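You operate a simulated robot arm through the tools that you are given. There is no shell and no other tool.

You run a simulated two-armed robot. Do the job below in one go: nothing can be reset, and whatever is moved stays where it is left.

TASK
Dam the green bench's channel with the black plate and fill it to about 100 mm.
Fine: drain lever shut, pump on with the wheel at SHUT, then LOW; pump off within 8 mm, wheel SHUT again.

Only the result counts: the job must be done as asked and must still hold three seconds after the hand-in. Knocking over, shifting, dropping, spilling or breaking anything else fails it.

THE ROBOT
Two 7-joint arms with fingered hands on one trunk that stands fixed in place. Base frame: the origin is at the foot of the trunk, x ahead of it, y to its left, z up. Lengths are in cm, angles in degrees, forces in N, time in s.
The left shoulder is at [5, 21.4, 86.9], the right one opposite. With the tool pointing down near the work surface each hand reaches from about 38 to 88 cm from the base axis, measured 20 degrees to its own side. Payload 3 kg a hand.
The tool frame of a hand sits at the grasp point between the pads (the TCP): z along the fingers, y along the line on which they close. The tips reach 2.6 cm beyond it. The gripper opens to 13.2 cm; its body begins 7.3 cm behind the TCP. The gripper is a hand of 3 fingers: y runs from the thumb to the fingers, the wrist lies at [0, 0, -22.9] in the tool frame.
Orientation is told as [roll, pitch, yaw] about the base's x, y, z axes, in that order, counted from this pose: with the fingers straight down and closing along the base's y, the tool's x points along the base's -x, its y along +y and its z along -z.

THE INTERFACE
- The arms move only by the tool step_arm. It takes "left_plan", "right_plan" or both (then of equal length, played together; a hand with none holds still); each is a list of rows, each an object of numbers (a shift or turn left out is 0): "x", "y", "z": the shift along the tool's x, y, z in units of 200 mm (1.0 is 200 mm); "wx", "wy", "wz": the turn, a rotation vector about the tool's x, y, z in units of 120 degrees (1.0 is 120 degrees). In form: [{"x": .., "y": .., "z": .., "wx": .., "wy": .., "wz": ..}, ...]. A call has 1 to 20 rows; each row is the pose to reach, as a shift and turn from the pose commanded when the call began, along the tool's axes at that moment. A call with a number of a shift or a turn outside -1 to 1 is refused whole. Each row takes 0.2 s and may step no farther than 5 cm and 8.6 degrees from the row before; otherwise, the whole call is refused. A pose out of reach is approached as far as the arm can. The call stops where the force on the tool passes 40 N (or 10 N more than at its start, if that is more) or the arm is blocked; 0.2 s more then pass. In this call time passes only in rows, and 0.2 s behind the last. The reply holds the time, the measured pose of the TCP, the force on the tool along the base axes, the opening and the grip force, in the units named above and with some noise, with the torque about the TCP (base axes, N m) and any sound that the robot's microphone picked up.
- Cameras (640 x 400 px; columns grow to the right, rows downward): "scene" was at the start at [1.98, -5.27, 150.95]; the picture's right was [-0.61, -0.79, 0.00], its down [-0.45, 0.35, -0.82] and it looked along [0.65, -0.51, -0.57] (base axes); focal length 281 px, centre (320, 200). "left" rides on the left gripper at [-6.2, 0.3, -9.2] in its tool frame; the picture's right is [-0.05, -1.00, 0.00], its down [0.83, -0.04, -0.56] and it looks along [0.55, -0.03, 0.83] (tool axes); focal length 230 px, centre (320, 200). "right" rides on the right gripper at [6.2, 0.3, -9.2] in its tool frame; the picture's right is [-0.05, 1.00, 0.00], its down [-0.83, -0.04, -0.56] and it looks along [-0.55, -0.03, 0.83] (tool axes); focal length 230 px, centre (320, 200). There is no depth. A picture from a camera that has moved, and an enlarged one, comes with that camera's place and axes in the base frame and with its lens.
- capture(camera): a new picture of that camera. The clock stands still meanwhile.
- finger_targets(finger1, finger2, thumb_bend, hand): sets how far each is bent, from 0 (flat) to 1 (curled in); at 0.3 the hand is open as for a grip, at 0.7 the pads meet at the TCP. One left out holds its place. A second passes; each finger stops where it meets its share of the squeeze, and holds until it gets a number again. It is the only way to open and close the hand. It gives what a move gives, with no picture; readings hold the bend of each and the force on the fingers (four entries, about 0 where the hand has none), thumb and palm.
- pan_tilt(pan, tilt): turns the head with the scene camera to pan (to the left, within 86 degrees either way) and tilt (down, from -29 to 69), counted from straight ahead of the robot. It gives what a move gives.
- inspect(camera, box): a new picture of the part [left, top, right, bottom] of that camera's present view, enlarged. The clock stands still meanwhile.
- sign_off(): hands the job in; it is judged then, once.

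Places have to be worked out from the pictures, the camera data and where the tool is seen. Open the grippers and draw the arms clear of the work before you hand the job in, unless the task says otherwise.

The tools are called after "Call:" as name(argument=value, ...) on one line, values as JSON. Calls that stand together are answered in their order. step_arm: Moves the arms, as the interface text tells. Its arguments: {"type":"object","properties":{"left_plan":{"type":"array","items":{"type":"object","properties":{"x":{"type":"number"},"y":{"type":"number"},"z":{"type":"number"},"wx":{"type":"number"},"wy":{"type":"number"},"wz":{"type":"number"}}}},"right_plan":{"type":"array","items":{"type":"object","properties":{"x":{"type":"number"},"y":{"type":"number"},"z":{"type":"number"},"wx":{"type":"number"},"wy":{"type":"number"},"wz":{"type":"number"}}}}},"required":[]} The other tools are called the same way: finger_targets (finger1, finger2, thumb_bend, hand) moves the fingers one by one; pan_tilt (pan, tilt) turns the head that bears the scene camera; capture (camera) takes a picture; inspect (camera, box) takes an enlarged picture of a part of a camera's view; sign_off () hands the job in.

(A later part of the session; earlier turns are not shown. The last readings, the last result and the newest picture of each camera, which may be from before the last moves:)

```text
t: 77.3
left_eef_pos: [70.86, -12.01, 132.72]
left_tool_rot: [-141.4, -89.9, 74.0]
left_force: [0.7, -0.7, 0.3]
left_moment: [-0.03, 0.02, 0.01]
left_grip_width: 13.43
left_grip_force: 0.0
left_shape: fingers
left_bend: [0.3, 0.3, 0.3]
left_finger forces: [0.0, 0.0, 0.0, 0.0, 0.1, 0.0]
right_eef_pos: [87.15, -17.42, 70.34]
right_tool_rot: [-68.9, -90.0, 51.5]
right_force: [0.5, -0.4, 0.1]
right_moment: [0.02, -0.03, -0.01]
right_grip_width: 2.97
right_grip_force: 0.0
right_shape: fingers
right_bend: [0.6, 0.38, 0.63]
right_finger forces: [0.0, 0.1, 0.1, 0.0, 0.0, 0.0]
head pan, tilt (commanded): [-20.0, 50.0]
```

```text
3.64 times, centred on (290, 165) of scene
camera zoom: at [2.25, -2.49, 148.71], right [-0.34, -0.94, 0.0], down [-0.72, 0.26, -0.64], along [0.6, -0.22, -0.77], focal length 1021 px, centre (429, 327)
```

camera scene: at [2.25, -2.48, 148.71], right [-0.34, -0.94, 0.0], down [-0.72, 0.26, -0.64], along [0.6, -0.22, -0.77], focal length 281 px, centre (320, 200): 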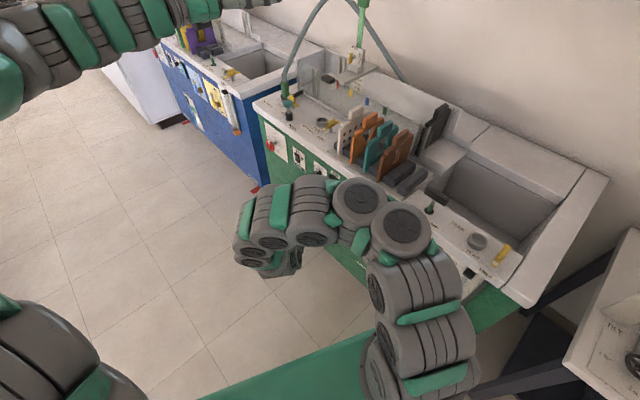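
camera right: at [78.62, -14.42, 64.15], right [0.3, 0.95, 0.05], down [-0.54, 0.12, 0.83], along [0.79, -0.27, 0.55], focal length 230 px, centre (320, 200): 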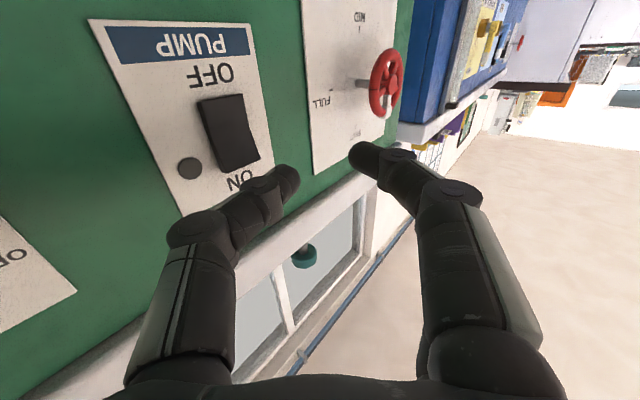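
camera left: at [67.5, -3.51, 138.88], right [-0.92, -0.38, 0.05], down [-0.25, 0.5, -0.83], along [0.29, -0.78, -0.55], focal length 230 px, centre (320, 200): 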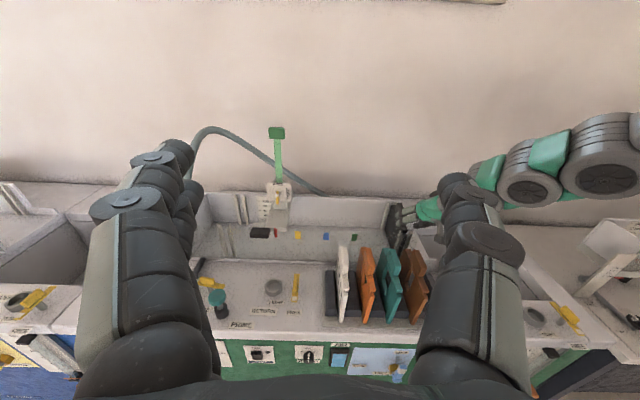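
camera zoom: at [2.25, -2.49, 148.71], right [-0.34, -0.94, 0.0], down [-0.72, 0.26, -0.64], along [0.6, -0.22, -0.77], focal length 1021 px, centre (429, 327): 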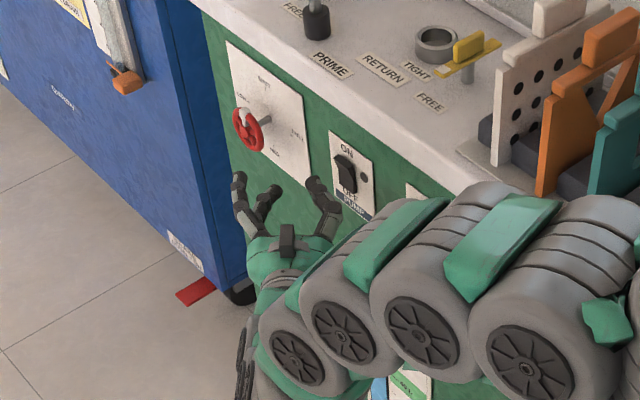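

The hand is at (U 73.7, V 49.7, z 70.3), level with the rocker's ON half. I shift 1 cm along and close in to about half a centimetre from it.

Call:
step_arm(right_plan=[{"y": 0.032, "z": 0.0383}, {"y": 0.0, "z": 0.065}, {"y": -0.038, "z": 0.097}, {"y": -0.0523, "z": 0.109}])

Call:
inspect(camera="right", box=[140, 20, 380, 220])

Call:
inspect(camera="scene", box=[260, 130, 340, 200])

```text
t: 78.3
left_eef_pos: [70.74, -11.97, 132.65]
left_tool_rot: [-145.2, -89.9, 78.1]
left_force: [0.0, 1.3, -0.5]
left_moment: [-0.01, -0.02, 0.02]
left_grip_width: 13.41
left_grip_force: 0.0
left_shape: fingers
left_bend: [0.3, 0.3, 0.3]
left_finger forces: [0.0, 0.0, 0.0, 0.0, 0.0, 0.0]
right_eef_pos: [88.97, -19.14, 70.32]
right_tool_rot: [110.1, -90.0, -127.4]
right_force: [-0.4, 0.4, -0.4]
right_moment: [-0.04, 0.04, 0.0]
right_grip_width: 2.97
right_grip_force: 0.0
right_shape: fingers
right_bend: [0.6, 0.38, 0.63]
right_finger forces: [0.0, 0.0, 0.0, 0.1, 0.0, 0.0]
head pan, tilt (commanded): [-20.0, 50.0]
```

```text
2.00 times, centred on (260, 120) of right
camera zoom: at [80.37, -16.12, 64.22], right [0.3, 0.95, 0.05], down [-0.54, 0.12, 0.83], along [0.79, -0.28, 0.55], focal length 460 px, centre (440, 360)
```

zoom: 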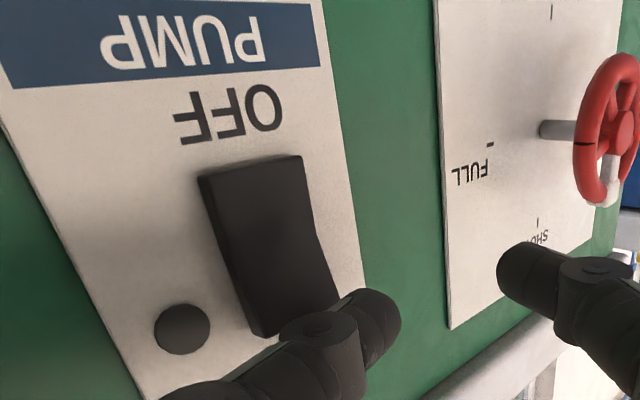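

```text
5.71 times, centred on (300, 165) of scene
camera zoom: at [2.25, -2.48, 148.71], right [-0.34, -0.94, 0.0], down [-0.72, 0.26, -0.64], along [0.6, -0.22, -0.77], focal length 1604 px, centre (434, 400)
```

zoom: 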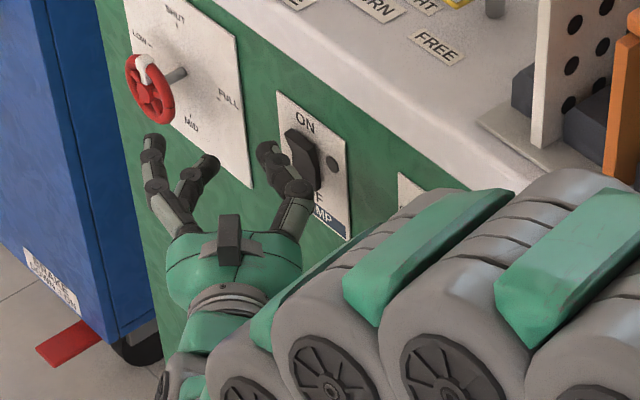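

The thumb flank is right at the rocker's ON half. I press toward the panel in 4 mm rows.

Call:
step_arm(right_plan=[{"y": -0.0153, "z": 0.0129}, {"y": -0.0306, "z": 0.0257}, {"y": -0.046, "z": 0.0386}])

Call:
inspect(camera="right", box=[140, 20, 380, 220])

Call:
inspect(camera="scene", box=[260, 130, 340, 200])

```text
t: 79.1
left_eef_pos: [70.73, -11.94, 132.68]
left_tool_rot: [-147.5, -90.0, 79.9]
left_force: [1.0, -0.4, -0.1]
left_moment: [-0.01, 0.0, -0.01]
left_grip_width: 13.41
left_grip_force: 0.1
left_shape: fingers
left_bend: [0.3, 0.3, 0.3]
left_finger forces: [0.0, 0.0, 0.0, 0.0, 0.0, 0.1]
right_eef_pos: [89.48, -20.32, 70.28]
right_tool_rot: [33.0, -90.1, -50.2]
right_force: [-0.6, -0.8, 1.6]
right_moment: [0.01, -0.03, 0.03]
right_grip_width: 2.97
right_grip_force: 0.5
right_shape: fingers
right_bend: [0.6, 0.38, 0.63]
right_finger forces: [0.1, 0.1, 0.0, 0.0, 0.5, 0.0]
head pan, tilt (commanded): [-20.0, 50.0]
```

```text
2.00 times, centred on (260, 120) of right
camera zoom: at [80.83, -17.21, 64.21], right [0.3, 0.95, 0.05], down [-0.54, 0.12, 0.83], along [0.79, -0.28, 0.55], focal length 460 px, centre (440, 360)
```

zoom: 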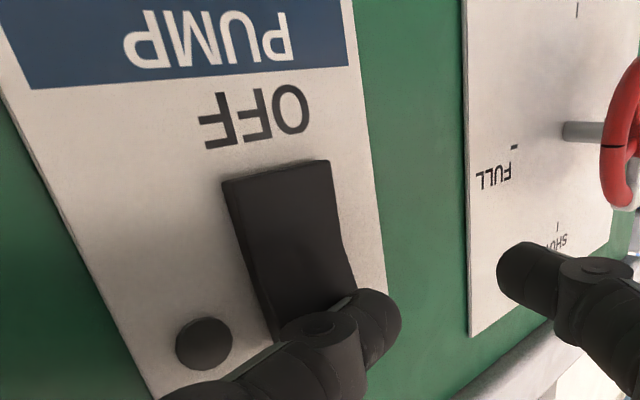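

```text
5.71 times, centred on (300, 165) of scene
camera zoom: at [2.25, -2.48, 148.71], right [-0.34, -0.94, 0.0], down [-0.72, 0.26, -0.64], along [0.6, -0.22, -0.77], focal length 1604 px, centre (434, 400)
```

zoom: 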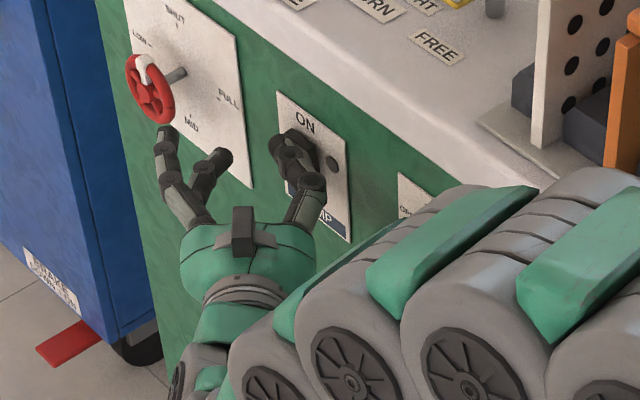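

First light contact. I press further.

Call:
step_arm(right_plan=[{"y": -0.0153, "z": 0.0129}, {"y": -0.0306, "z": 0.0257}, {"y": -0.046, "z": 0.0386}])

Call:
inspect(camera="right", box=[140, 20, 380, 220])

Call:
inspect(camera="scene", box=[260, 130, 340, 200])

```text
t: 79.9
left_eef_pos: [70.81, -12.01, 132.66]
left_tool_rot: [142.4, -90.0, 150.3]
left_force: [-0.6, 0.7, 0.1]
left_moment: [0.01, 0.0, -0.05]
left_grip_width: 13.43
left_grip_force: 0.0
left_shape: fingers
left_bend: [0.3, 0.3, 0.3]
left_finger forces: [0.0, 0.1, 0.0, 0.1, 0.0, 0.0]
right_eef_pos: [89.89, -21.29, 70.33]
right_tool_rot: [-7.7, -90.0, -9.6]
right_force: [-6.1, 6.7, 1.0]
right_moment: [0.04, 0.02, -0.02]
right_grip_width: 2.41
right_grip_force: 4.1
right_shape: fingers
right_bend: [0.6, 0.38, 0.66]
right_finger forces: [0.1, 0.0, 0.0, 0.0, 7.8, 0.0]
head pan, tilt (commanded): [-20.0, 50.0]
heard: click
```

```text
2.00 times, centred on (260, 120) of right
camera zoom: at [81.26, -18.18, 64.23], right [0.29, 0.95, 0.05], down [-0.54, 0.12, 0.83], along [0.79, -0.27, 0.55], focal length 460 px, centre (440, 360)
```

zoom: 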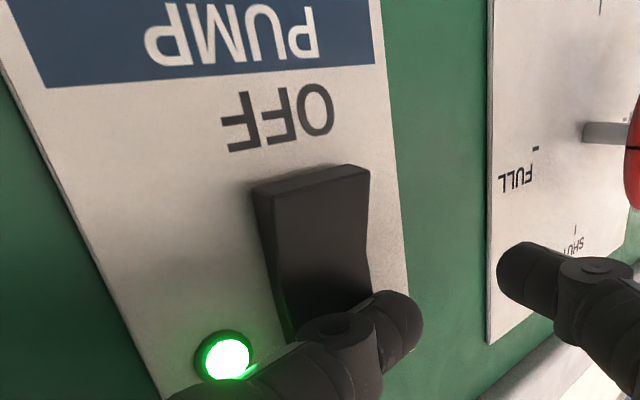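

```text
5.71 times, centred on (300, 165) of scene
camera zoom: at [2.24, -2.47, 148.71], right [-0.34, -0.94, 0.0], down [-0.72, 0.26, -0.64], along [0.6, -0.22, -0.77], focal length 1604 px, centre (434, 400)
```

zoom: 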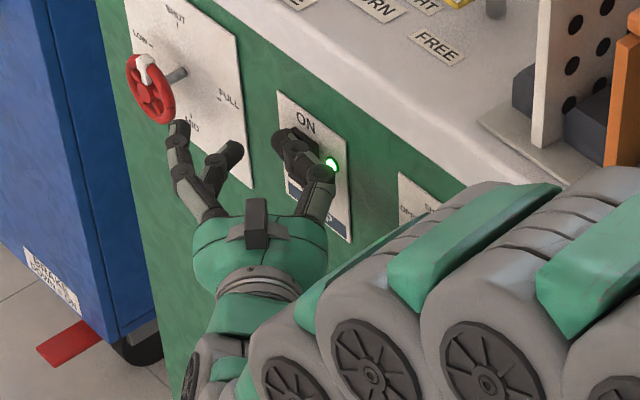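

Click heard and the lamp is green: the pump runs with the wheel at SHUT. I back away from the rocker, then curl the thumb out of the way and set finger 1 as a single poker for the wheel.

Call:
step_arm(right_plan=[{"y": 0.0766, "z": -0.0643}, {"y": 0.1532, "z": -0.1286}])

Call:
finger_targets(hand="right", finger1=0.64, finger2=0.38, thumb_bend=0.95)

Call:
capture(camera="right")

Call:
inspect(camera="left", box=[230, 185, 310, 235])

```text
t: 80.5
left_eef_pos: [70.91, -11.94, 132.72]
left_tool_rot: [106.3, -90.0, -173.6]
left_force: [0.6, -0.2, 0.3]
left_moment: [0.0, -0.01, 0.0]
left_grip_width: 13.42
left_grip_force: 0.0
left_shape: fingers
left_bend: [0.3, 0.3, 0.3]
left_finger forces: [0.0, 0.0, 0.0, 0.1, 0.0, 0.1]
right_eef_pos: [88.42, -17.77, 70.3]
right_tool_rot: [147.8, -89.8, -165.2]
right_force: [0.6, 0.0, 0.3]
right_moment: [-0.01, 0.01, 0.01]
right_grip_width: 2.97
right_grip_force: 0.2
right_shape: fingers
right_bend: [0.6, 0.38, 0.63]
right_finger forces: [0.0, 0.0, 0.0, 0.0, 0.0, 0.0]
head pan, tilt (commanded): [-20.0, 50.0]
```

```text
t: 81.5
left_eef_pos: [70.77, -12.03, 132.76]
left_tool_rot: [122.9, -90.0, 169.7]
left_force: [-0.3, -1.0, -0.1]
left_moment: [-0.02, -0.01, -0.01]
left_grip_width: 13.39
left_grip_force: 0.0
left_shape: fingers
left_bend: [0.3, 0.3, 0.3]
left_finger forces: [0.1, 0.0, 0.1, 0.0, 0.0, 0.1]
right_eef_pos: [88.25, -17.74, 70.26]
right_tool_rot: [105.3, -90.0, -122.7]
right_force: [-0.3, 0.2, -0.1]
right_moment: [-0.02, 0.0, -0.02]
right_grip_width: 2.21
right_grip_force: 0.0
right_shape: fingers
right_bend: [0.63, 0.38, 0.94]
right_finger forces: [0.0, 0.0, 0.0, 0.0, 0.0, 0.1]
head pan, tilt (commanded): [-20.0, 50.0]
```

```text
taken
camera right: at [79.79, -14.62, 64.22], right [0.3, 0.95, 0.05], down [-0.54, 0.12, 0.83], along [0.79, -0.28, 0.55], focal length 230 px, centre (320, 200)
```

right: 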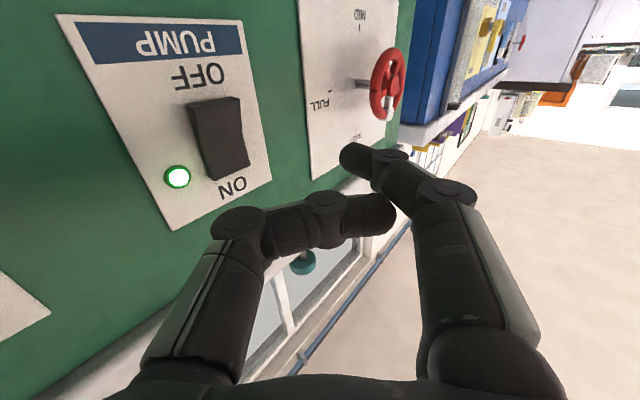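

```text
8.00 times, centred on (270, 210) of left
camera zoom: at [67.53, -3.48, 138.82], right [-0.92, -0.38, 0.05], down [-0.25, 0.5, -0.83], along [0.29, -0.78, -0.55], focal length 1841 px, centre (720, 120)
```

zoom: 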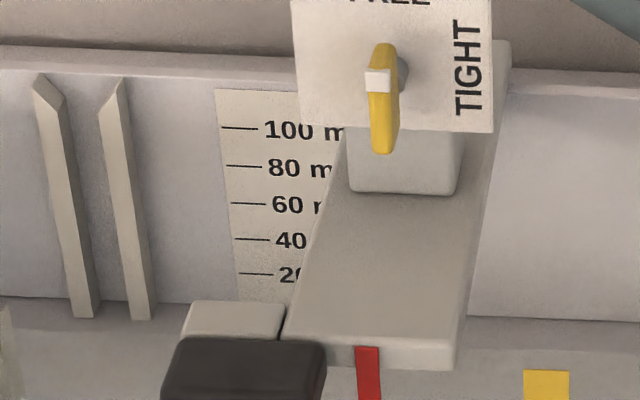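

The thumb is folded back and finger 1 leads. I move to in front of the wheel with a 5° turn toward the panel, aiming finger 1 at the gap between the right-hand spokes.

Call:
step_arm(right_plan=[{"x": 0.022, "y": 0.077, "z": 0.113, "wx": 0.0104}, {"x": 0.044, "y": 0.155, "z": 0.226, "wx": 0.0209}, {"x": 0.066, "y": 0.232, "z": 0.339, "wx": 0.0313}, {"x": 0.088, "y": 0.3095, "z": 0.452, "wx": 0.0417}])

Call:
capture(camera="right")

Call:
inspect(camera="right", box=[240, 60, 400, 220])

Call:
inspect(camera="scene", box=[240, 120, 320, 190])

```text
t: 82.5
left_eef_pos: [70.74, -12.05, 132.68]
left_tool_rot: [-20.0, -90.0, -47.4]
left_force: [-0.5, -0.2, -0.3]
left_moment: [-0.06, 0.01, 0.01]
left_grip_width: 13.41
left_grip_force: 0.0
left_shape: fingers
left_bend: [0.3, 0.3, 0.3]
left_finger forces: [0.0, 0.0, 0.1, 0.0, 0.0, 0.0]
right_eef_pos: [98.91, -14.33, 68.57]
right_tool_rot: [-156.5, -89.8, 134.1]
right_force: [0.1, -0.2, -1.1]
right_moment: [0.0, -0.01, 0.04]
right_grip_width: 2.19
right_grip_force: 0.1
right_shape: fingers
right_bend: [0.63, 0.38, 0.94]
right_finger forces: [0.1, 0.1, 0.1, 0.0, 0.0, 0.0]
head pan, tilt (commanded): [-20.0, 50.0]
```

```text
taken
camera right: at [90.65, -10.57, 62.47], right [0.38, 0.92, 0.05], down [-0.53, 0.17, 0.83], along [0.76, -0.34, 0.56], focal length 230 px, centre (320, 200)
```

right: 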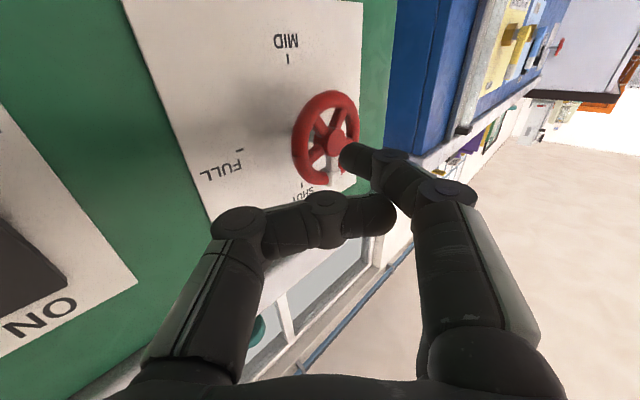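

```text
2.50 times, centred on (320, 140) of right
camera zoom: at [90.65, -10.57, 62.47], right [0.38, 0.92, 0.05], down [-0.53, 0.17, 0.83], along [0.76, -0.34, 0.56], focal length 575 px, centre (320, 350)
```

zoom: 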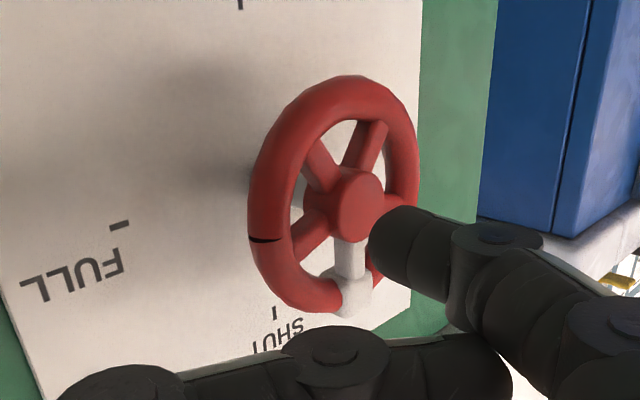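

```text
5.71 times, centred on (280, 155) of scene
camera zoom: at [2.25, -2.51, 148.71], right [-0.34, -0.94, 0.0], down [-0.72, 0.26, -0.64], along [0.6, -0.22, -0.77], focal length 1604 px, centre (549, 457)
```

zoom: 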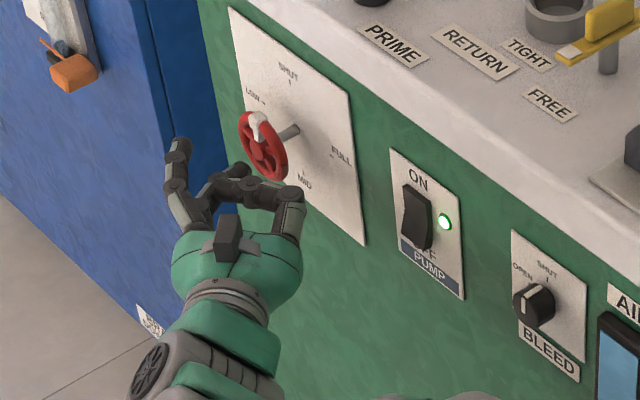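

Superb view: the white spoke is at SHUT and finger 1, moved straight in, should land in the gap between the two right-hand spokes. I close in 2.4 cm with a small correction.

Call:
step_arm(right_plan=[{"x": 0.0, "y": -0.015, "z": 0.045}, {"x": 0.003, "y": -0.041, "z": 0.074}, {"x": 0.005, "y": -0.067, "z": 0.1025}])

Call:
inspect(camera="right", box=[240, 60, 400, 220])

Call:
inspect(camera="scene", box=[240, 120, 320, 190])

```text
t: 83.3
left_eef_pos: [70.65, -11.89, 132.7]
left_tool_rot: [-174.4, -89.9, 107.1]
left_force: [-0.8, 0.1, -0.6]
left_moment: [-0.02, 0.03, 0.02]
left_grip_width: 13.39
left_grip_force: 0.1
left_shape: fingers
left_bend: [0.3, 0.3, 0.3]
left_finger forces: [0.1, 0.0, 0.0, 0.0, 0.0, 0.0]
right_eef_pos: [100.27, -16.17, 68.44]
right_tool_rot: [6.6, -89.9, -28.6]
right_force: [-9.0, 8.6, -0.7]
right_moment: [0.09, 0.15, 0.43]
right_grip_width: 2.32
right_grip_force: 5.6
right_shape: fingers
right_bend: [0.64, 0.38, 0.95]
right_finger forces: [12.2, 0.0, 0.0, 0.0, 0.0, 0.0]
head pan, tilt (commanded): [-20.0, 50.0]
```

```text
2.50 times, centred on (320, 140) of right
camera zoom: at [91.91, -12.31, 62.3], right [0.37, 0.93, 0.05], down [-0.53, 0.17, 0.83], along [0.76, -0.34, 0.55], focal length 575 px, centre (320, 350)
```

zoom: 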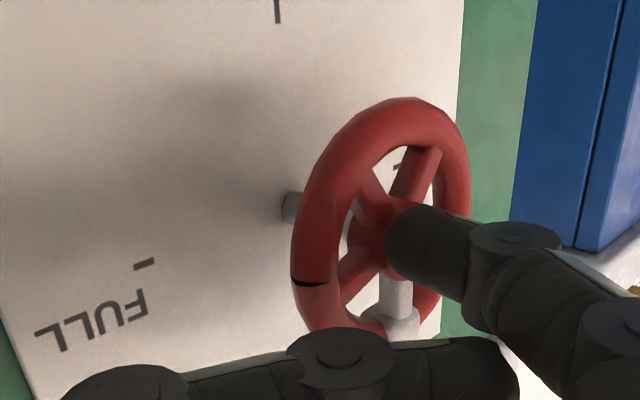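

```text
5.71 times, centred on (280, 155) of scene
camera zoom: at [2.24, -2.47, 148.71], right [-0.34, -0.94, 0.0], down [-0.72, 0.26, -0.64], along [0.6, -0.22, -0.77], focal length 1604 px, centre (549, 457)
```

zoom: 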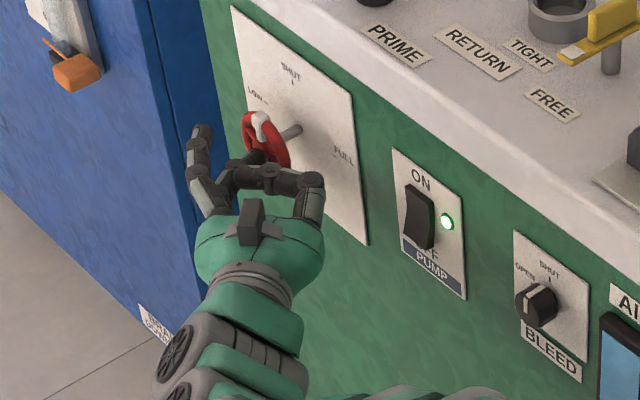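

Finger 1 met the hub, which stands a little proud. I back off, shift 1.6 cm right and 0.5 down toward the gap, and go in again.

Call:
step_arm(right_plan=[{"x": 0.0, "y": 0.0354, "z": -0.0354}, {"x": 0.0255, "y": -0.0201, "z": -0.0909}, {"x": 0.0255, "y": -0.0449, "z": -0.0661}])

Call:
inspect(camera="right", box=[240, 60, 400, 220])

```text
t: 84.1
left_eef_pos: [70.66, -11.97, 132.67]
left_tool_rot: [160.9, -90.0, 131.5]
left_force: [0.2, 0.2, -0.6]
left_moment: [0.0, -0.01, 0.01]
left_grip_width: 13.41
left_grip_force: 0.1
left_shape: fingers
left_bend: [0.3, 0.3, 0.3]
left_finger forces: [0.0, 0.0, 0.0, 0.1, 0.1, 0.0]
right_eef_pos: [98.6, -16.75, 68.01]
right_tool_rot: [91.2, -90.0, -113.5]
right_force: [-7.7, 5.8, 1.1]
right_moment: [0.1, 0.05, 0.29]
right_grip_width: 2.36
right_grip_force: 4.3
right_shape: fingers
right_bend: [0.64, 0.38, 0.95]
right_finger forces: [8.6, 0.0, 0.0, 0.1, 0.0, 0.0]
head pan, tilt (commanded): [-20.0, 50.0]
```

```text
2.50 times, centred on (320, 140) of right
camera zoom: at [90.35, -12.85, 61.96], right [0.38, 0.92, 0.05], down [-0.53, 0.17, 0.83], along [0.76, -0.34, 0.55], focal length 575 px, centre (320, 350)
```

zoom: 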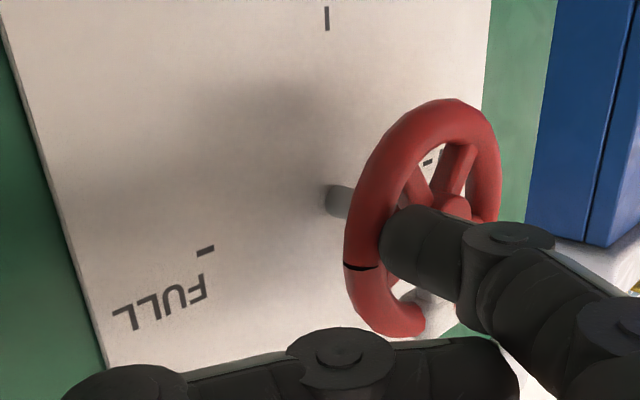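

The fingertip is seated at the gap with about 8 N of press. I start moving it up along the wheel's arc to see whether the wheel follows.

Call:
step_arm(right_plan=[{"x": -0.0235, "y": -0.0095, "z": 0.0045}, {"x": -0.0467, "y": -0.0077, "z": 0.0065}, {"x": -0.0684, "y": -0.0016, "z": 0.0125}])

Call:
inspect(camera="right", box=[240, 60, 400, 220])

Call:
inspect(camera="scene", box=[240, 120, 320, 190])

```text
t: 84.9
left_eef_pos: [70.64, -12.03, 132.65]
left_tool_rot: [-156.0, -90.0, 88.6]
left_force: [0.4, 0.6, -0.6]
left_moment: [-0.01, 0.0, 0.0]
left_grip_width: 13.42
left_grip_force: 0.2
left_shape: fingers
left_bend: [0.3, 0.3, 0.3]
left_finger forces: [0.1, 0.0, 0.0, 0.0, 0.1, 0.1]
right_eef_pos: [98.78, -16.78, 69.25]
right_tool_rot: [44.3, -90.0, -66.5]
right_force: [-6.9, 9.0, -3.3]
right_moment: [0.07, 0.2, 0.41]
right_grip_width: 2.38
right_grip_force: 5.4
right_shape: fingers
right_bend: [0.62, 0.38, 0.95]
right_finger forces: [11.5, 0.0, 0.1, 0.0, 0.1, 0.1]
head pan, tilt (commanded): [-20.0, 50.0]
```

```text
2.50 times, centred on (320, 140) of right
camera zoom: at [90.48, -13.1, 63.2], right [0.38, 0.92, 0.05], down [-0.53, 0.17, 0.83], along [0.76, -0.34, 0.55], focal length 575 px, centre (320, 350)
```

zoom: 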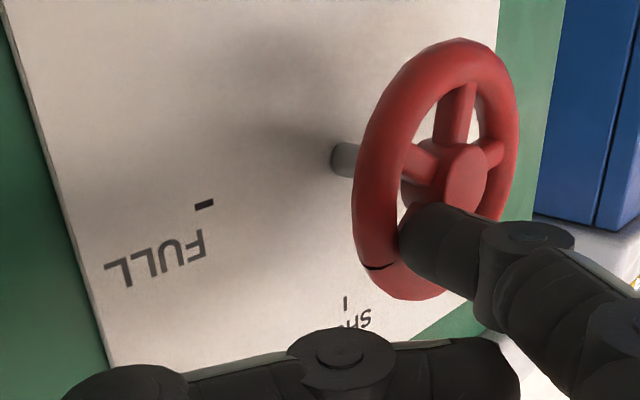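

```text
5.71 times, centred on (280, 155) of scene
camera zoom: at [2.24, -2.47, 148.71], right [-0.34, -0.94, 0.0], down [-0.72, 0.26, -0.64], along [0.6, -0.22, -0.77], focal length 1604 px, centre (549, 457)
```

zoom: 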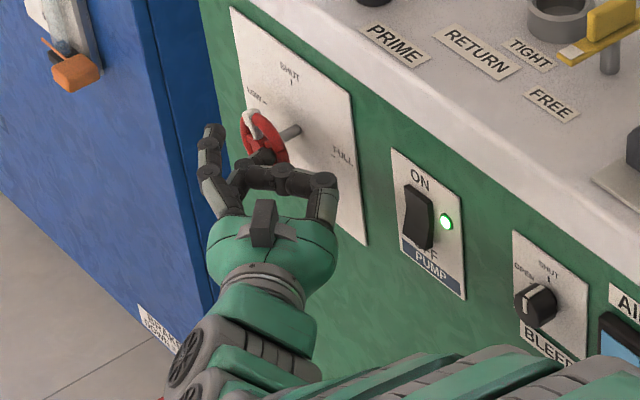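

The wheel follows — it has turned about 36° toward LOW. I carry on round the arc for the remaining turn.

Call:
step_arm(right_plan=[{"x": -0.0188, "y": 0.0098, "z": 0.0098}, {"x": -0.0333, "y": 0.0228, "z": 0.0228}, {"x": -0.0426, "y": 0.0379, "z": 0.0379}])

Call:
inspect(camera="right", box=[240, 60, 400, 220])

Call:
inspect(camera="scene", box=[240, 120, 320, 190])

Call:
inspect(camera="left", box=[230, 185, 310, 235])

```text
t: 85.7
left_eef_pos: [70.76, -12.0, 132.7]
left_tool_rot: [161.5, -90.0, 131.2]
left_force: [-0.3, -0.6, 0.5]
left_moment: [-0.01, 0.0, 0.0]
left_grip_width: 13.41
left_grip_force: 0.0
left_shape: fingers
left_bend: [0.3, 0.3, 0.3]
left_finger forces: [0.0, 0.0, 0.0, 0.0, 0.0, 0.1]
right_eef_pos: [99.87, -16.7, 70.21]
right_tool_rot: [147.3, -90.1, -169.6]
right_force: [-9.0, 10.1, -3.6]
right_moment: [0.07, 0.21, 0.47]
right_grip_width: 2.38
right_grip_force: 6.9
right_shape: fingers
right_bend: [0.62, 0.38, 0.95]
right_finger forces: [13.0, 0.1, 0.1, 0.0, 0.1, 0.0]
head pan, tilt (commanded): [-20.0, 50.0]
```

```text
2.50 times, centred on (320, 140) of right
camera zoom: at [91.57, -12.75, 64.12], right [0.38, 0.92, 0.05], down [-0.53, 0.17, 0.83], along [0.76, -0.34, 0.55], focal length 575 px, centre (320, 350)
```

zoom: 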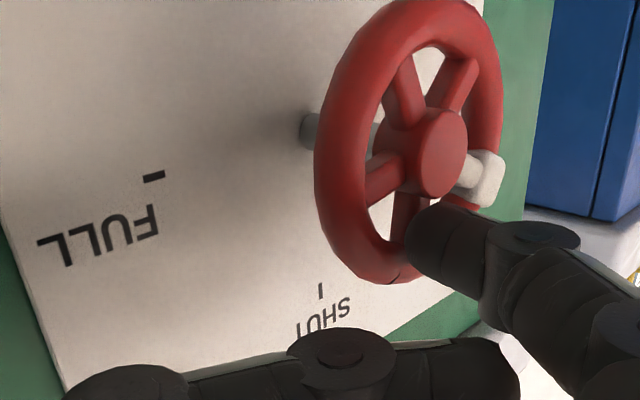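

```text
5.71 times, centred on (280, 155) of scene
camera zoom: at [2.24, -2.47, 148.71], right [-0.34, -0.94, 0.0], down [-0.72, 0.26, -0.64], along [0.6, -0.22, -0.77], focal length 1604 px, centre (549, 457)
```

zoom: 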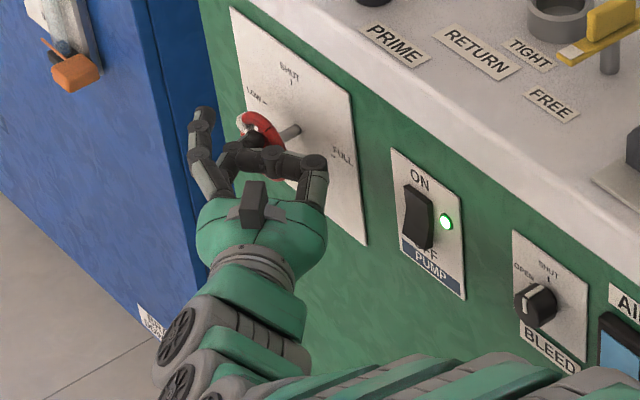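

```text
8.00 times, centred on (270, 210) of left
camera zoom: at [67.53, -3.46, 138.82], right [-0.92, -0.38, 0.05], down [-0.25, 0.5, -0.83], along [0.29, -0.78, -0.55], focal length 1841 px, centre (720, 120)
```

zoom: 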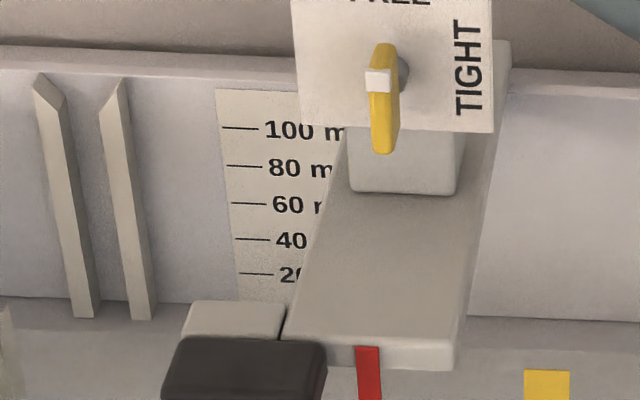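

The white spoke is now about 54° round. I continue pushing the wheel toward the left until the mark reaches LOW.

Call:
step_arm(right_plan=[{"x": -0.0033, "y": 0.006, "z": 0.02}, {"x": -0.0027, "y": 0.0192, "z": 0.0332}, {"x": 0.0019, "y": 0.0321, "z": 0.0461}])

Call:
inspect(camera="right", box=[240, 60, 400, 220])

Call:
inspect(camera="scene", box=[240, 120, 320, 190])

Call:
inspect(camera="left", box=[230, 185, 310, 235])

```text
t: 86.5
left_eef_pos: [70.72, -11.99, 132.79]
left_tool_rot: [146.3, -89.9, 146.2]
left_force: [0.3, 0.7, 0.7]
left_moment: [-0.01, 0.0, -0.03]
left_grip_width: 13.4
left_grip_force: 0.1
left_shape: fingers
left_bend: [0.3, 0.3, 0.3]
left_finger forces: [0.0, 0.0, 0.0, 0.0, 0.0, 0.0]
right_eef_pos: [100.92, -16.29, 70.0]
right_tool_rot: [2.5, -90.0, -24.8]
right_force: [-10.3, 12.1, 0.3]
right_moment: [0.07, 0.15, 0.55]
right_grip_width: 2.41
right_grip_force: 7.0
right_shape: fingers
right_bend: [0.62, 0.38, 0.95]
right_finger forces: [14.6, 0.0, 0.0, 0.0, 0.1, 0.0]
head pan, tilt (commanded): [-20.0, 50.0]
```

```text
2.50 times, centred on (320, 140) of right
camera zoom: at [92.61, -12.43, 63.97], right [0.38, 0.92, 0.05], down [-0.53, 0.17, 0.83], along [0.76, -0.34, 0.55], focal length 575 px, centre (320, 350)
```

zoom: 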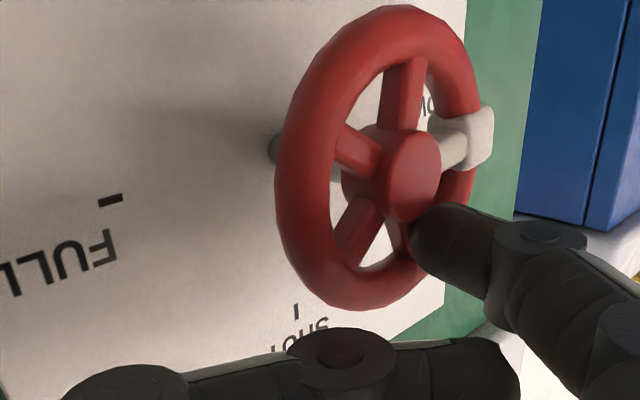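

```text
5.71 times, centred on (280, 155) of scene
camera zoom: at [2.24, -2.47, 148.71], right [-0.34, -0.94, 0.0], down [-0.72, 0.26, -0.64], along [0.6, -0.22, -0.77], focal length 1604 px, centre (549, 457)
```

zoom: 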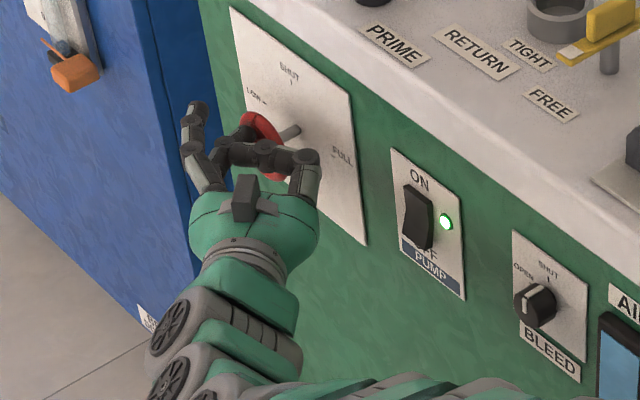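

```text
8.00 times, centred on (270, 210) of left
camera zoom: at [67.52, -3.48, 138.83], right [-0.92, -0.38, 0.05], down [-0.25, 0.5, -0.83], along [0.29, -0.78, -0.55], focal length 1841 px, centre (720, 120)
```

zoom: 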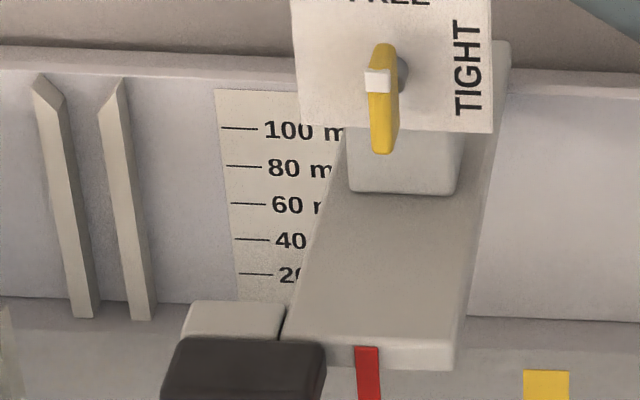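

The mark is now near 79°, just short of LOW at 90°. I nudge it the last 11°.

Call:
step_arm(right_plan=[{"x": 0.0041, "y": 0.006, "z": 0.006}, {"x": 0.009, "y": 0.0125, "z": 0.0125}])

Call:
inspect(camera="right", box=[240, 60, 400, 220])

Call:
inspect(camera="left", box=[180, 180, 440, 290])

```text
t: 87.1
left_eef_pos: [70.58, -11.95, 132.79]
left_tool_rot: [158.1, -90.0, 134.6]
left_force: [0.0, 1.0, 0.1]
left_moment: [-0.02, -0.01, -0.01]
left_grip_width: 13.39
left_grip_force: 0.1
left_shape: fingers
left_bend: [0.3, 0.3, 0.3]
left_finger forces: [0.0, 0.1, 0.1, 0.1, 0.0, 0.1]
right_eef_pos: [101.22, -16.08, 69.93]
right_tool_rot: [65.6, -90.0, -87.9]
right_force: [-13.4, 13.1, -2.4]
right_moment: [0.13, 0.22, 0.68]
right_grip_width: 2.37
right_grip_force: 7.9
right_shape: fingers
right_bend: [0.63, 0.38, 0.95]
right_finger forces: [17.1, 0.0, 0.0, 0.1, 0.0, 0.1]
head pan, tilt (commanded): [-20.0, 50.0]
```

```text
2.50 times, centred on (320, 140) of right
camera zoom: at [92.99, -12.26, 63.88], right [0.38, 0.92, 0.05], down [-0.53, 0.17, 0.83], along [0.76, -0.34, 0.55], focal length 575 px, centre (320, 350)
```

zoom: 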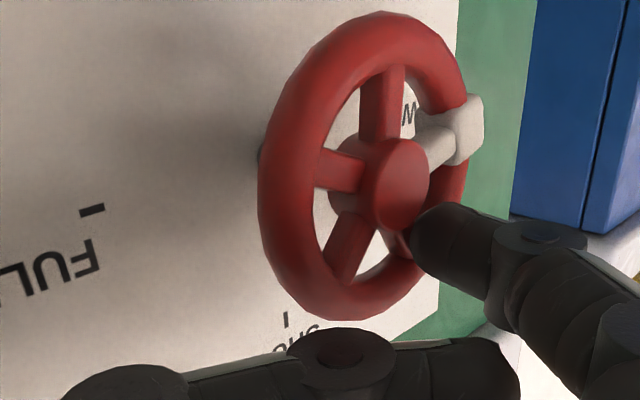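

```text
2.46 times, centred on (310, 235) of left
camera zoom: at [67.52, -3.47, 138.83], right [-0.92, -0.38, 0.05], down [-0.25, 0.5, -0.83], along [0.29, -0.78, -0.55], focal length 566 px, centre (345, 114)
```

zoom: 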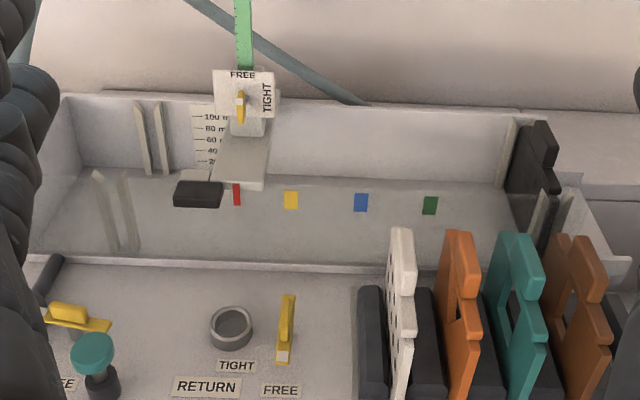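

The mark now sits at about 88°, i.e. LOW. I withdraw the fingertip straight out and check that the wheel stays.

Call:
step_arm(right_plan=[{"y": 0.035, "z": -0.035}, {"y": 0.09, "z": -0.09}, {"y": 0.12, "z": -0.16}])

Call:
inspect(camera="right", box=[220, 20, 420, 180])

Call:
inspect(camera="left", box=[180, 180, 440, 290])

Call:
inspect(camera="scene", box=[240, 120, 320, 190])

```text
t: 87.9
left_eef_pos: [70.79, -11.9, 132.64]
left_tool_rot: [-165.6, -90.0, 98.1]
left_force: [0.1, -0.5, 0.5]
left_moment: [-0.02, 0.0, 0.0]
left_grip_width: 13.39
left_grip_force: 0.0
left_shape: fingers
left_bend: [0.3, 0.3, 0.3]
left_finger forces: [0.1, 0.0, 0.0, 0.0, 0.0, 0.0]
right_eef_pos: [99.31, -12.85, 70.19]
right_tool_rot: [134.7, -89.8, -157.1]
right_force: [0.4, 1.1, 0.2]
right_moment: [-0.02, -0.01, -0.02]
right_grip_width: 2.35
right_grip_force: 0.1
right_shape: fingers
right_bend: [0.63, 0.38, 0.95]
right_finger forces: [0.0, 0.0, 0.0, 0.1, 0.0, 0.0]
head pan, tilt (commanded): [-20.0, 50.0]
```

```text
2.50 times, centred on (320, 100) of right
camera zoom: at [91.03, -8.99, 64.03], right [0.38, 0.92, 0.05], down [-0.53, 0.17, 0.83], along [0.76, -0.34, 0.56], focal length 575 px, centre (320, 450)
```

zoom: 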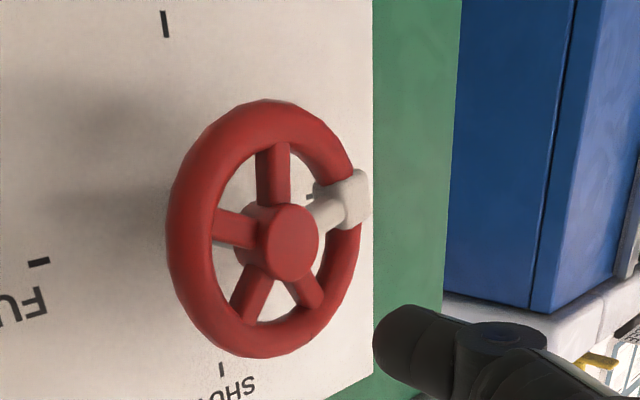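

```text
2.46 times, centred on (310, 235) of left
camera zoom: at [67.53, -3.49, 138.82], right [-0.92, -0.38, 0.05], down [-0.25, 0.5, -0.83], along [0.29, -0.78, -0.55], focal length 566 px, centre (345, 114)
```

zoom: 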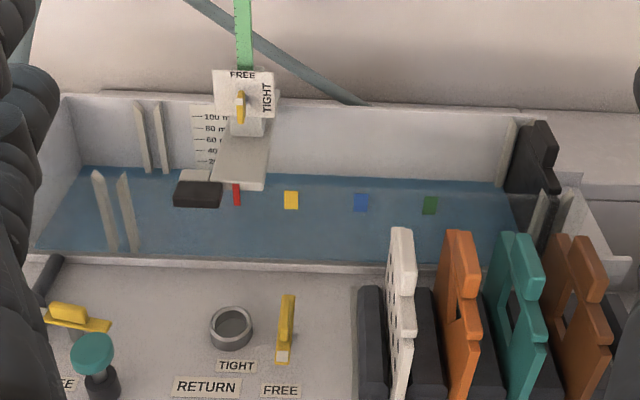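

```text
5.71 times, centred on (280, 155) of scene
camera zoom: at [2.24, -2.48, 148.71], right [-0.34, -0.94, 0.0], down [-0.72, 0.26, -0.64], along [0.6, -0.22, -0.77], focal length 1604 px, centre (549, 457)
```

zoom: 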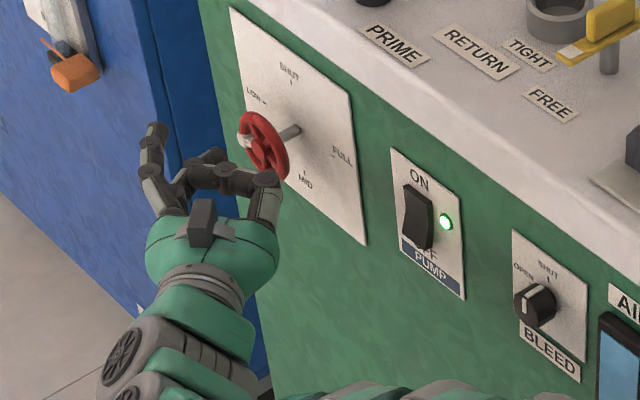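

Water is now entering the channel, and the wheel stays at LOW. I read the level straight away to get the fill rate.

Call:
inspect(camera="left", box=[230, 185, 310, 235])

```text
8.00 times, centred on (270, 210) of left
camera zoom: at [67.53, -3.49, 138.82], right [-0.92, -0.38, 0.05], down [-0.25, 0.5, -0.83], along [0.29, -0.78, -0.55], focal length 1841 px, centre (720, 120)
```

zoom: 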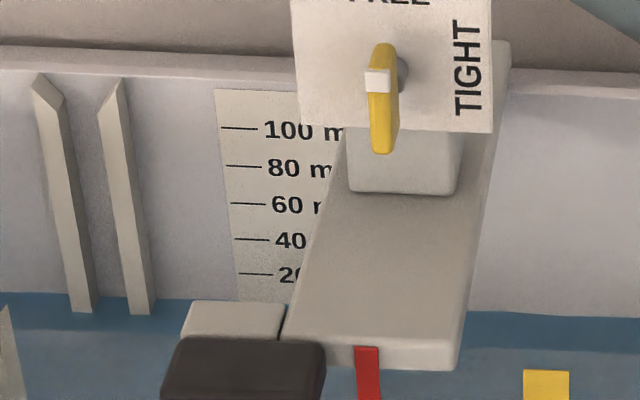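

About 4–5 mm so far, so the fill is roughly several millimetres per second. I move the right hand back to the pump rocker's lower half and re-form the thumb as the presser.

Call:
step_arm(right_plan=[{"x": 0.045, "y": -0.1376, "z": -0.1376}, {"x": 0.09, "y": -0.2751, "z": -0.2751}, {"x": 0.1345, "y": -0.4126, "z": -0.4126}])

Call:
inspect(camera="left", box=[230, 185, 310, 235])

```text
t: 88.7
left_eef_pos: [70.81, -12.01, 132.83]
left_tool_rot: [157.2, -89.9, 135.5]
left_force: [-0.2, -0.7, -0.2]
left_moment: [-0.02, -0.01, -0.01]
left_grip_width: 13.41
left_grip_force: 0.1
left_shape: fingers
left_bend: [0.3, 0.3, 0.3]
left_finger forces: [0.0, 0.0, 0.0, 0.1, 0.0, 0.0]
right_eef_pos: [88.46, -17.32, 67.32]
right_tool_rot: [117.7, -90.0, -140.0]
right_force: [0.2, -0.6, -0.4]
right_moment: [-0.01, 0.0, 0.01]
right_grip_width: 2.36
right_grip_force: 0.1
right_shape: fingers
right_bend: [0.63, 0.38, 0.95]
right_finger forces: [0.0, 0.0, 0.1, 0.1, 0.0, 0.1]
head pan, tilt (commanded): [-20.0, 50.0]
```

```text
8.00 times, centred on (270, 210) of left
camera zoom: at [67.53, -3.47, 138.82], right [-0.92, -0.38, 0.05], down [-0.25, 0.5, -0.83], along [0.29, -0.78, -0.55], focal length 1841 px, centre (720, 120)
```

zoom: 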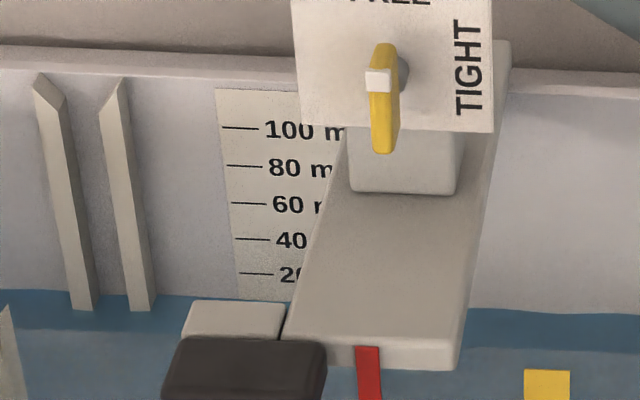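

About 2 mm/s — roughly 40 more seconds. I reshape the right fingers for the press now.

Call:
finger_targets(hand="right", finger1=0.42, finger2=0.38, thumb_bend=0.63)

Call:
capture(camera="right")

Call:
inspect(camera="left", box=[230, 185, 310, 235])

Call:
inspect(camera="left", box=[340, 190, 440, 270])

```text
t: 89.7
left_eef_pos: [70.79, -12.1, 132.64]
left_tool_rot: [-146.9, -90.1, 79.4]
left_force: [-0.1, 0.2, 0.3]
left_moment: [0.01, 0.0, 0.02]
left_grip_width: 13.41
left_grip_force: 0.0
left_shape: fingers
left_bend: [0.3, 0.3, 0.3]
left_finger forces: [0.0, 0.0, 0.1, 0.0, 0.0, 0.0]
right_eef_pos: [88.43, -17.2, 67.39]
right_tool_rot: [76.4, -89.9, -98.7]
right_force: [0.3, 0.3, -0.5]
right_moment: [0.04, -0.02, -0.01]
right_grip_width: 5.92
right_grip_force: 0.1
right_shape: fingers
right_bend: [0.42, 0.38, 0.63]
right_finger forces: [0.0, 0.0, 0.0, 0.0, 0.0, 0.0]
head pan, tilt (commanded): [-20.0, 50.0]
```

```text
taken
camera right: at [80.09, -13.48, 61.22], right [0.38, 0.92, 0.05], down [-0.53, 0.17, 0.83], along [0.76, -0.34, 0.55], focal length 230 px, centre (320, 200)
```

right: 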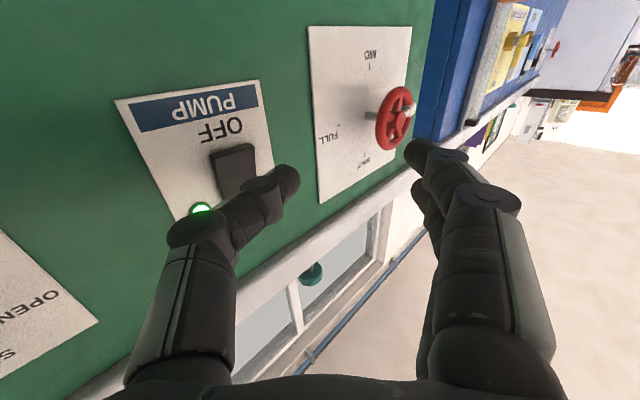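

```text
8.00 times, centred on (270, 210) of left
camera zoom: at [67.53, -3.48, 138.82], right [-0.92, -0.38, 0.05], down [-0.25, 0.5, -0.83], along [0.29, -0.78, -0.55], focal length 1841 px, centre (720, 120)
```

zoom: 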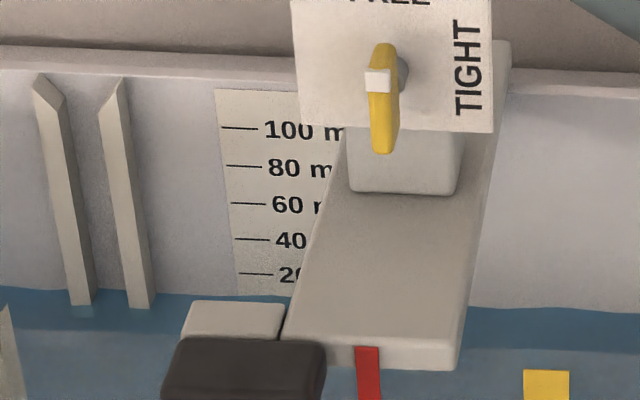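

```text
5.00 times, centred on (390, 230) of left
camera zoom: at [67.53, -3.48, 138.82], right [-0.92, -0.38, 0.05], down [-0.25, 0.5, -0.83], along [0.29, -0.78, -0.55], focal length 1150 px, centre (-30, 50)
```

zoom: 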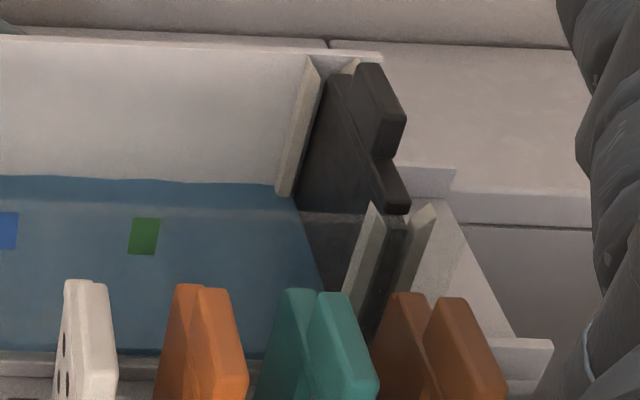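

The dam holds tight. I bring the thumb to about a centimetre from the rocker's OFF half and keep timing the level.

Call:
step_arm(right_plan=[{"x": 0.007, "y": -0.035, "z": 0.035}, {"x": 0.015, "y": -0.0707, "z": 0.0707}])

Call:
inspect(camera="right", box=[140, 60, 340, 220])

Call:
inspect(camera="left", box=[240, 195, 288, 225])

Call:
inspect(camera="scene", box=[260, 130, 340, 200])

```text
t: 90.3
left_eef_pos: [70.78, -12.06, 132.65]
left_tool_rot: [-145.1, -90.1, 77.9]
left_force: [0.0, 0.0, 0.2]
left_moment: [0.04, -0.02, 0.01]
left_grip_width: 13.4
left_grip_force: 0.0
left_shape: fingers
left_bend: [0.3, 0.3, 0.3]
left_finger forces: [0.1, 0.1, 0.1, 0.0, 0.0, 0.1]
right_eef_pos: [89.18, -19.05, 66.97]
right_tool_rot: [115.8, -90.0, -138.1]
right_force: [0.2, 0.4, 0.3]
right_moment: [-0.03, 0.01, -0.03]
right_grip_width: 5.94
right_grip_force: 0.1
right_shape: fingers
right_bend: [0.42, 0.38, 0.63]
right_finger forces: [0.0, 0.1, 0.0, 0.0, 0.0, 0.1]
head pan, tilt (commanded): [-20.0, 50.0]
```

```text
2.50 times, centred on (240, 140) of right
camera zoom: at [80.91, -15.35, 60.95], right [0.38, 0.92, 0.05], down [-0.53, 0.17, 0.83], along [0.76, -0.34, 0.55], focal length 575 px, centre (520, 350)
```

zoom: 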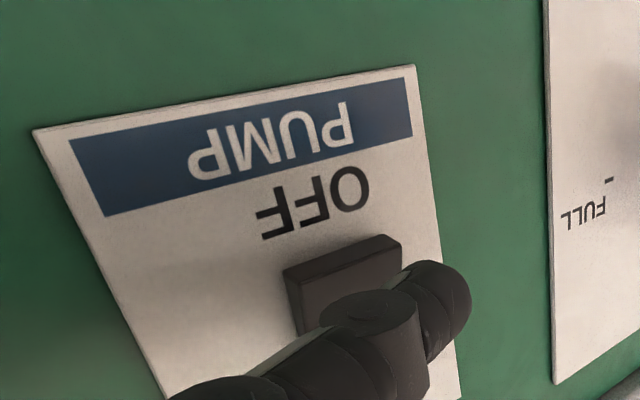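

```text
13.33 times, centred on (264, 210) of left
camera zoom: at [67.53, -3.48, 138.82], right [-0.92, -0.38, 0.05], down [-0.25, 0.5, -0.83], along [0.29, -0.78, -0.55], focal length 3068 px, centre (1067, 67)
```

zoom: 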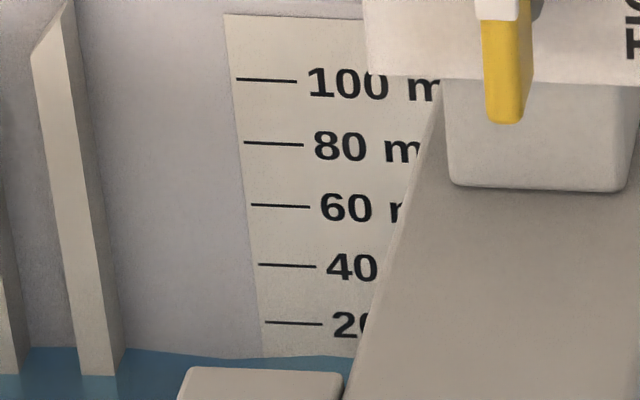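

```text
5.71 times, centred on (300, 165) of scene
camera zoom: at [2.25, -2.48, 148.71], right [-0.34, -0.94, 0.0], down [-0.72, 0.26, -0.64], along [0.6, -0.22, -0.77], focal length 1604 px, centre (434, 400)
```

zoom: 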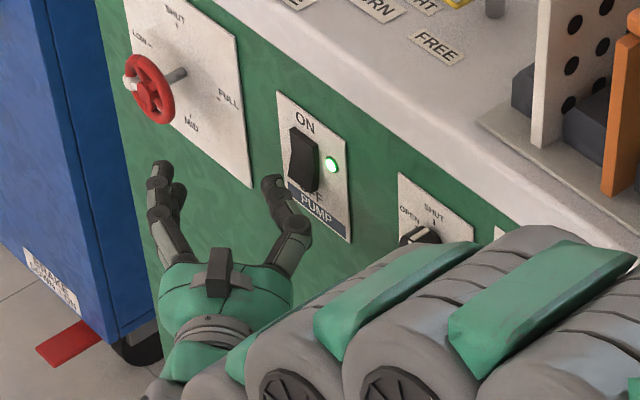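

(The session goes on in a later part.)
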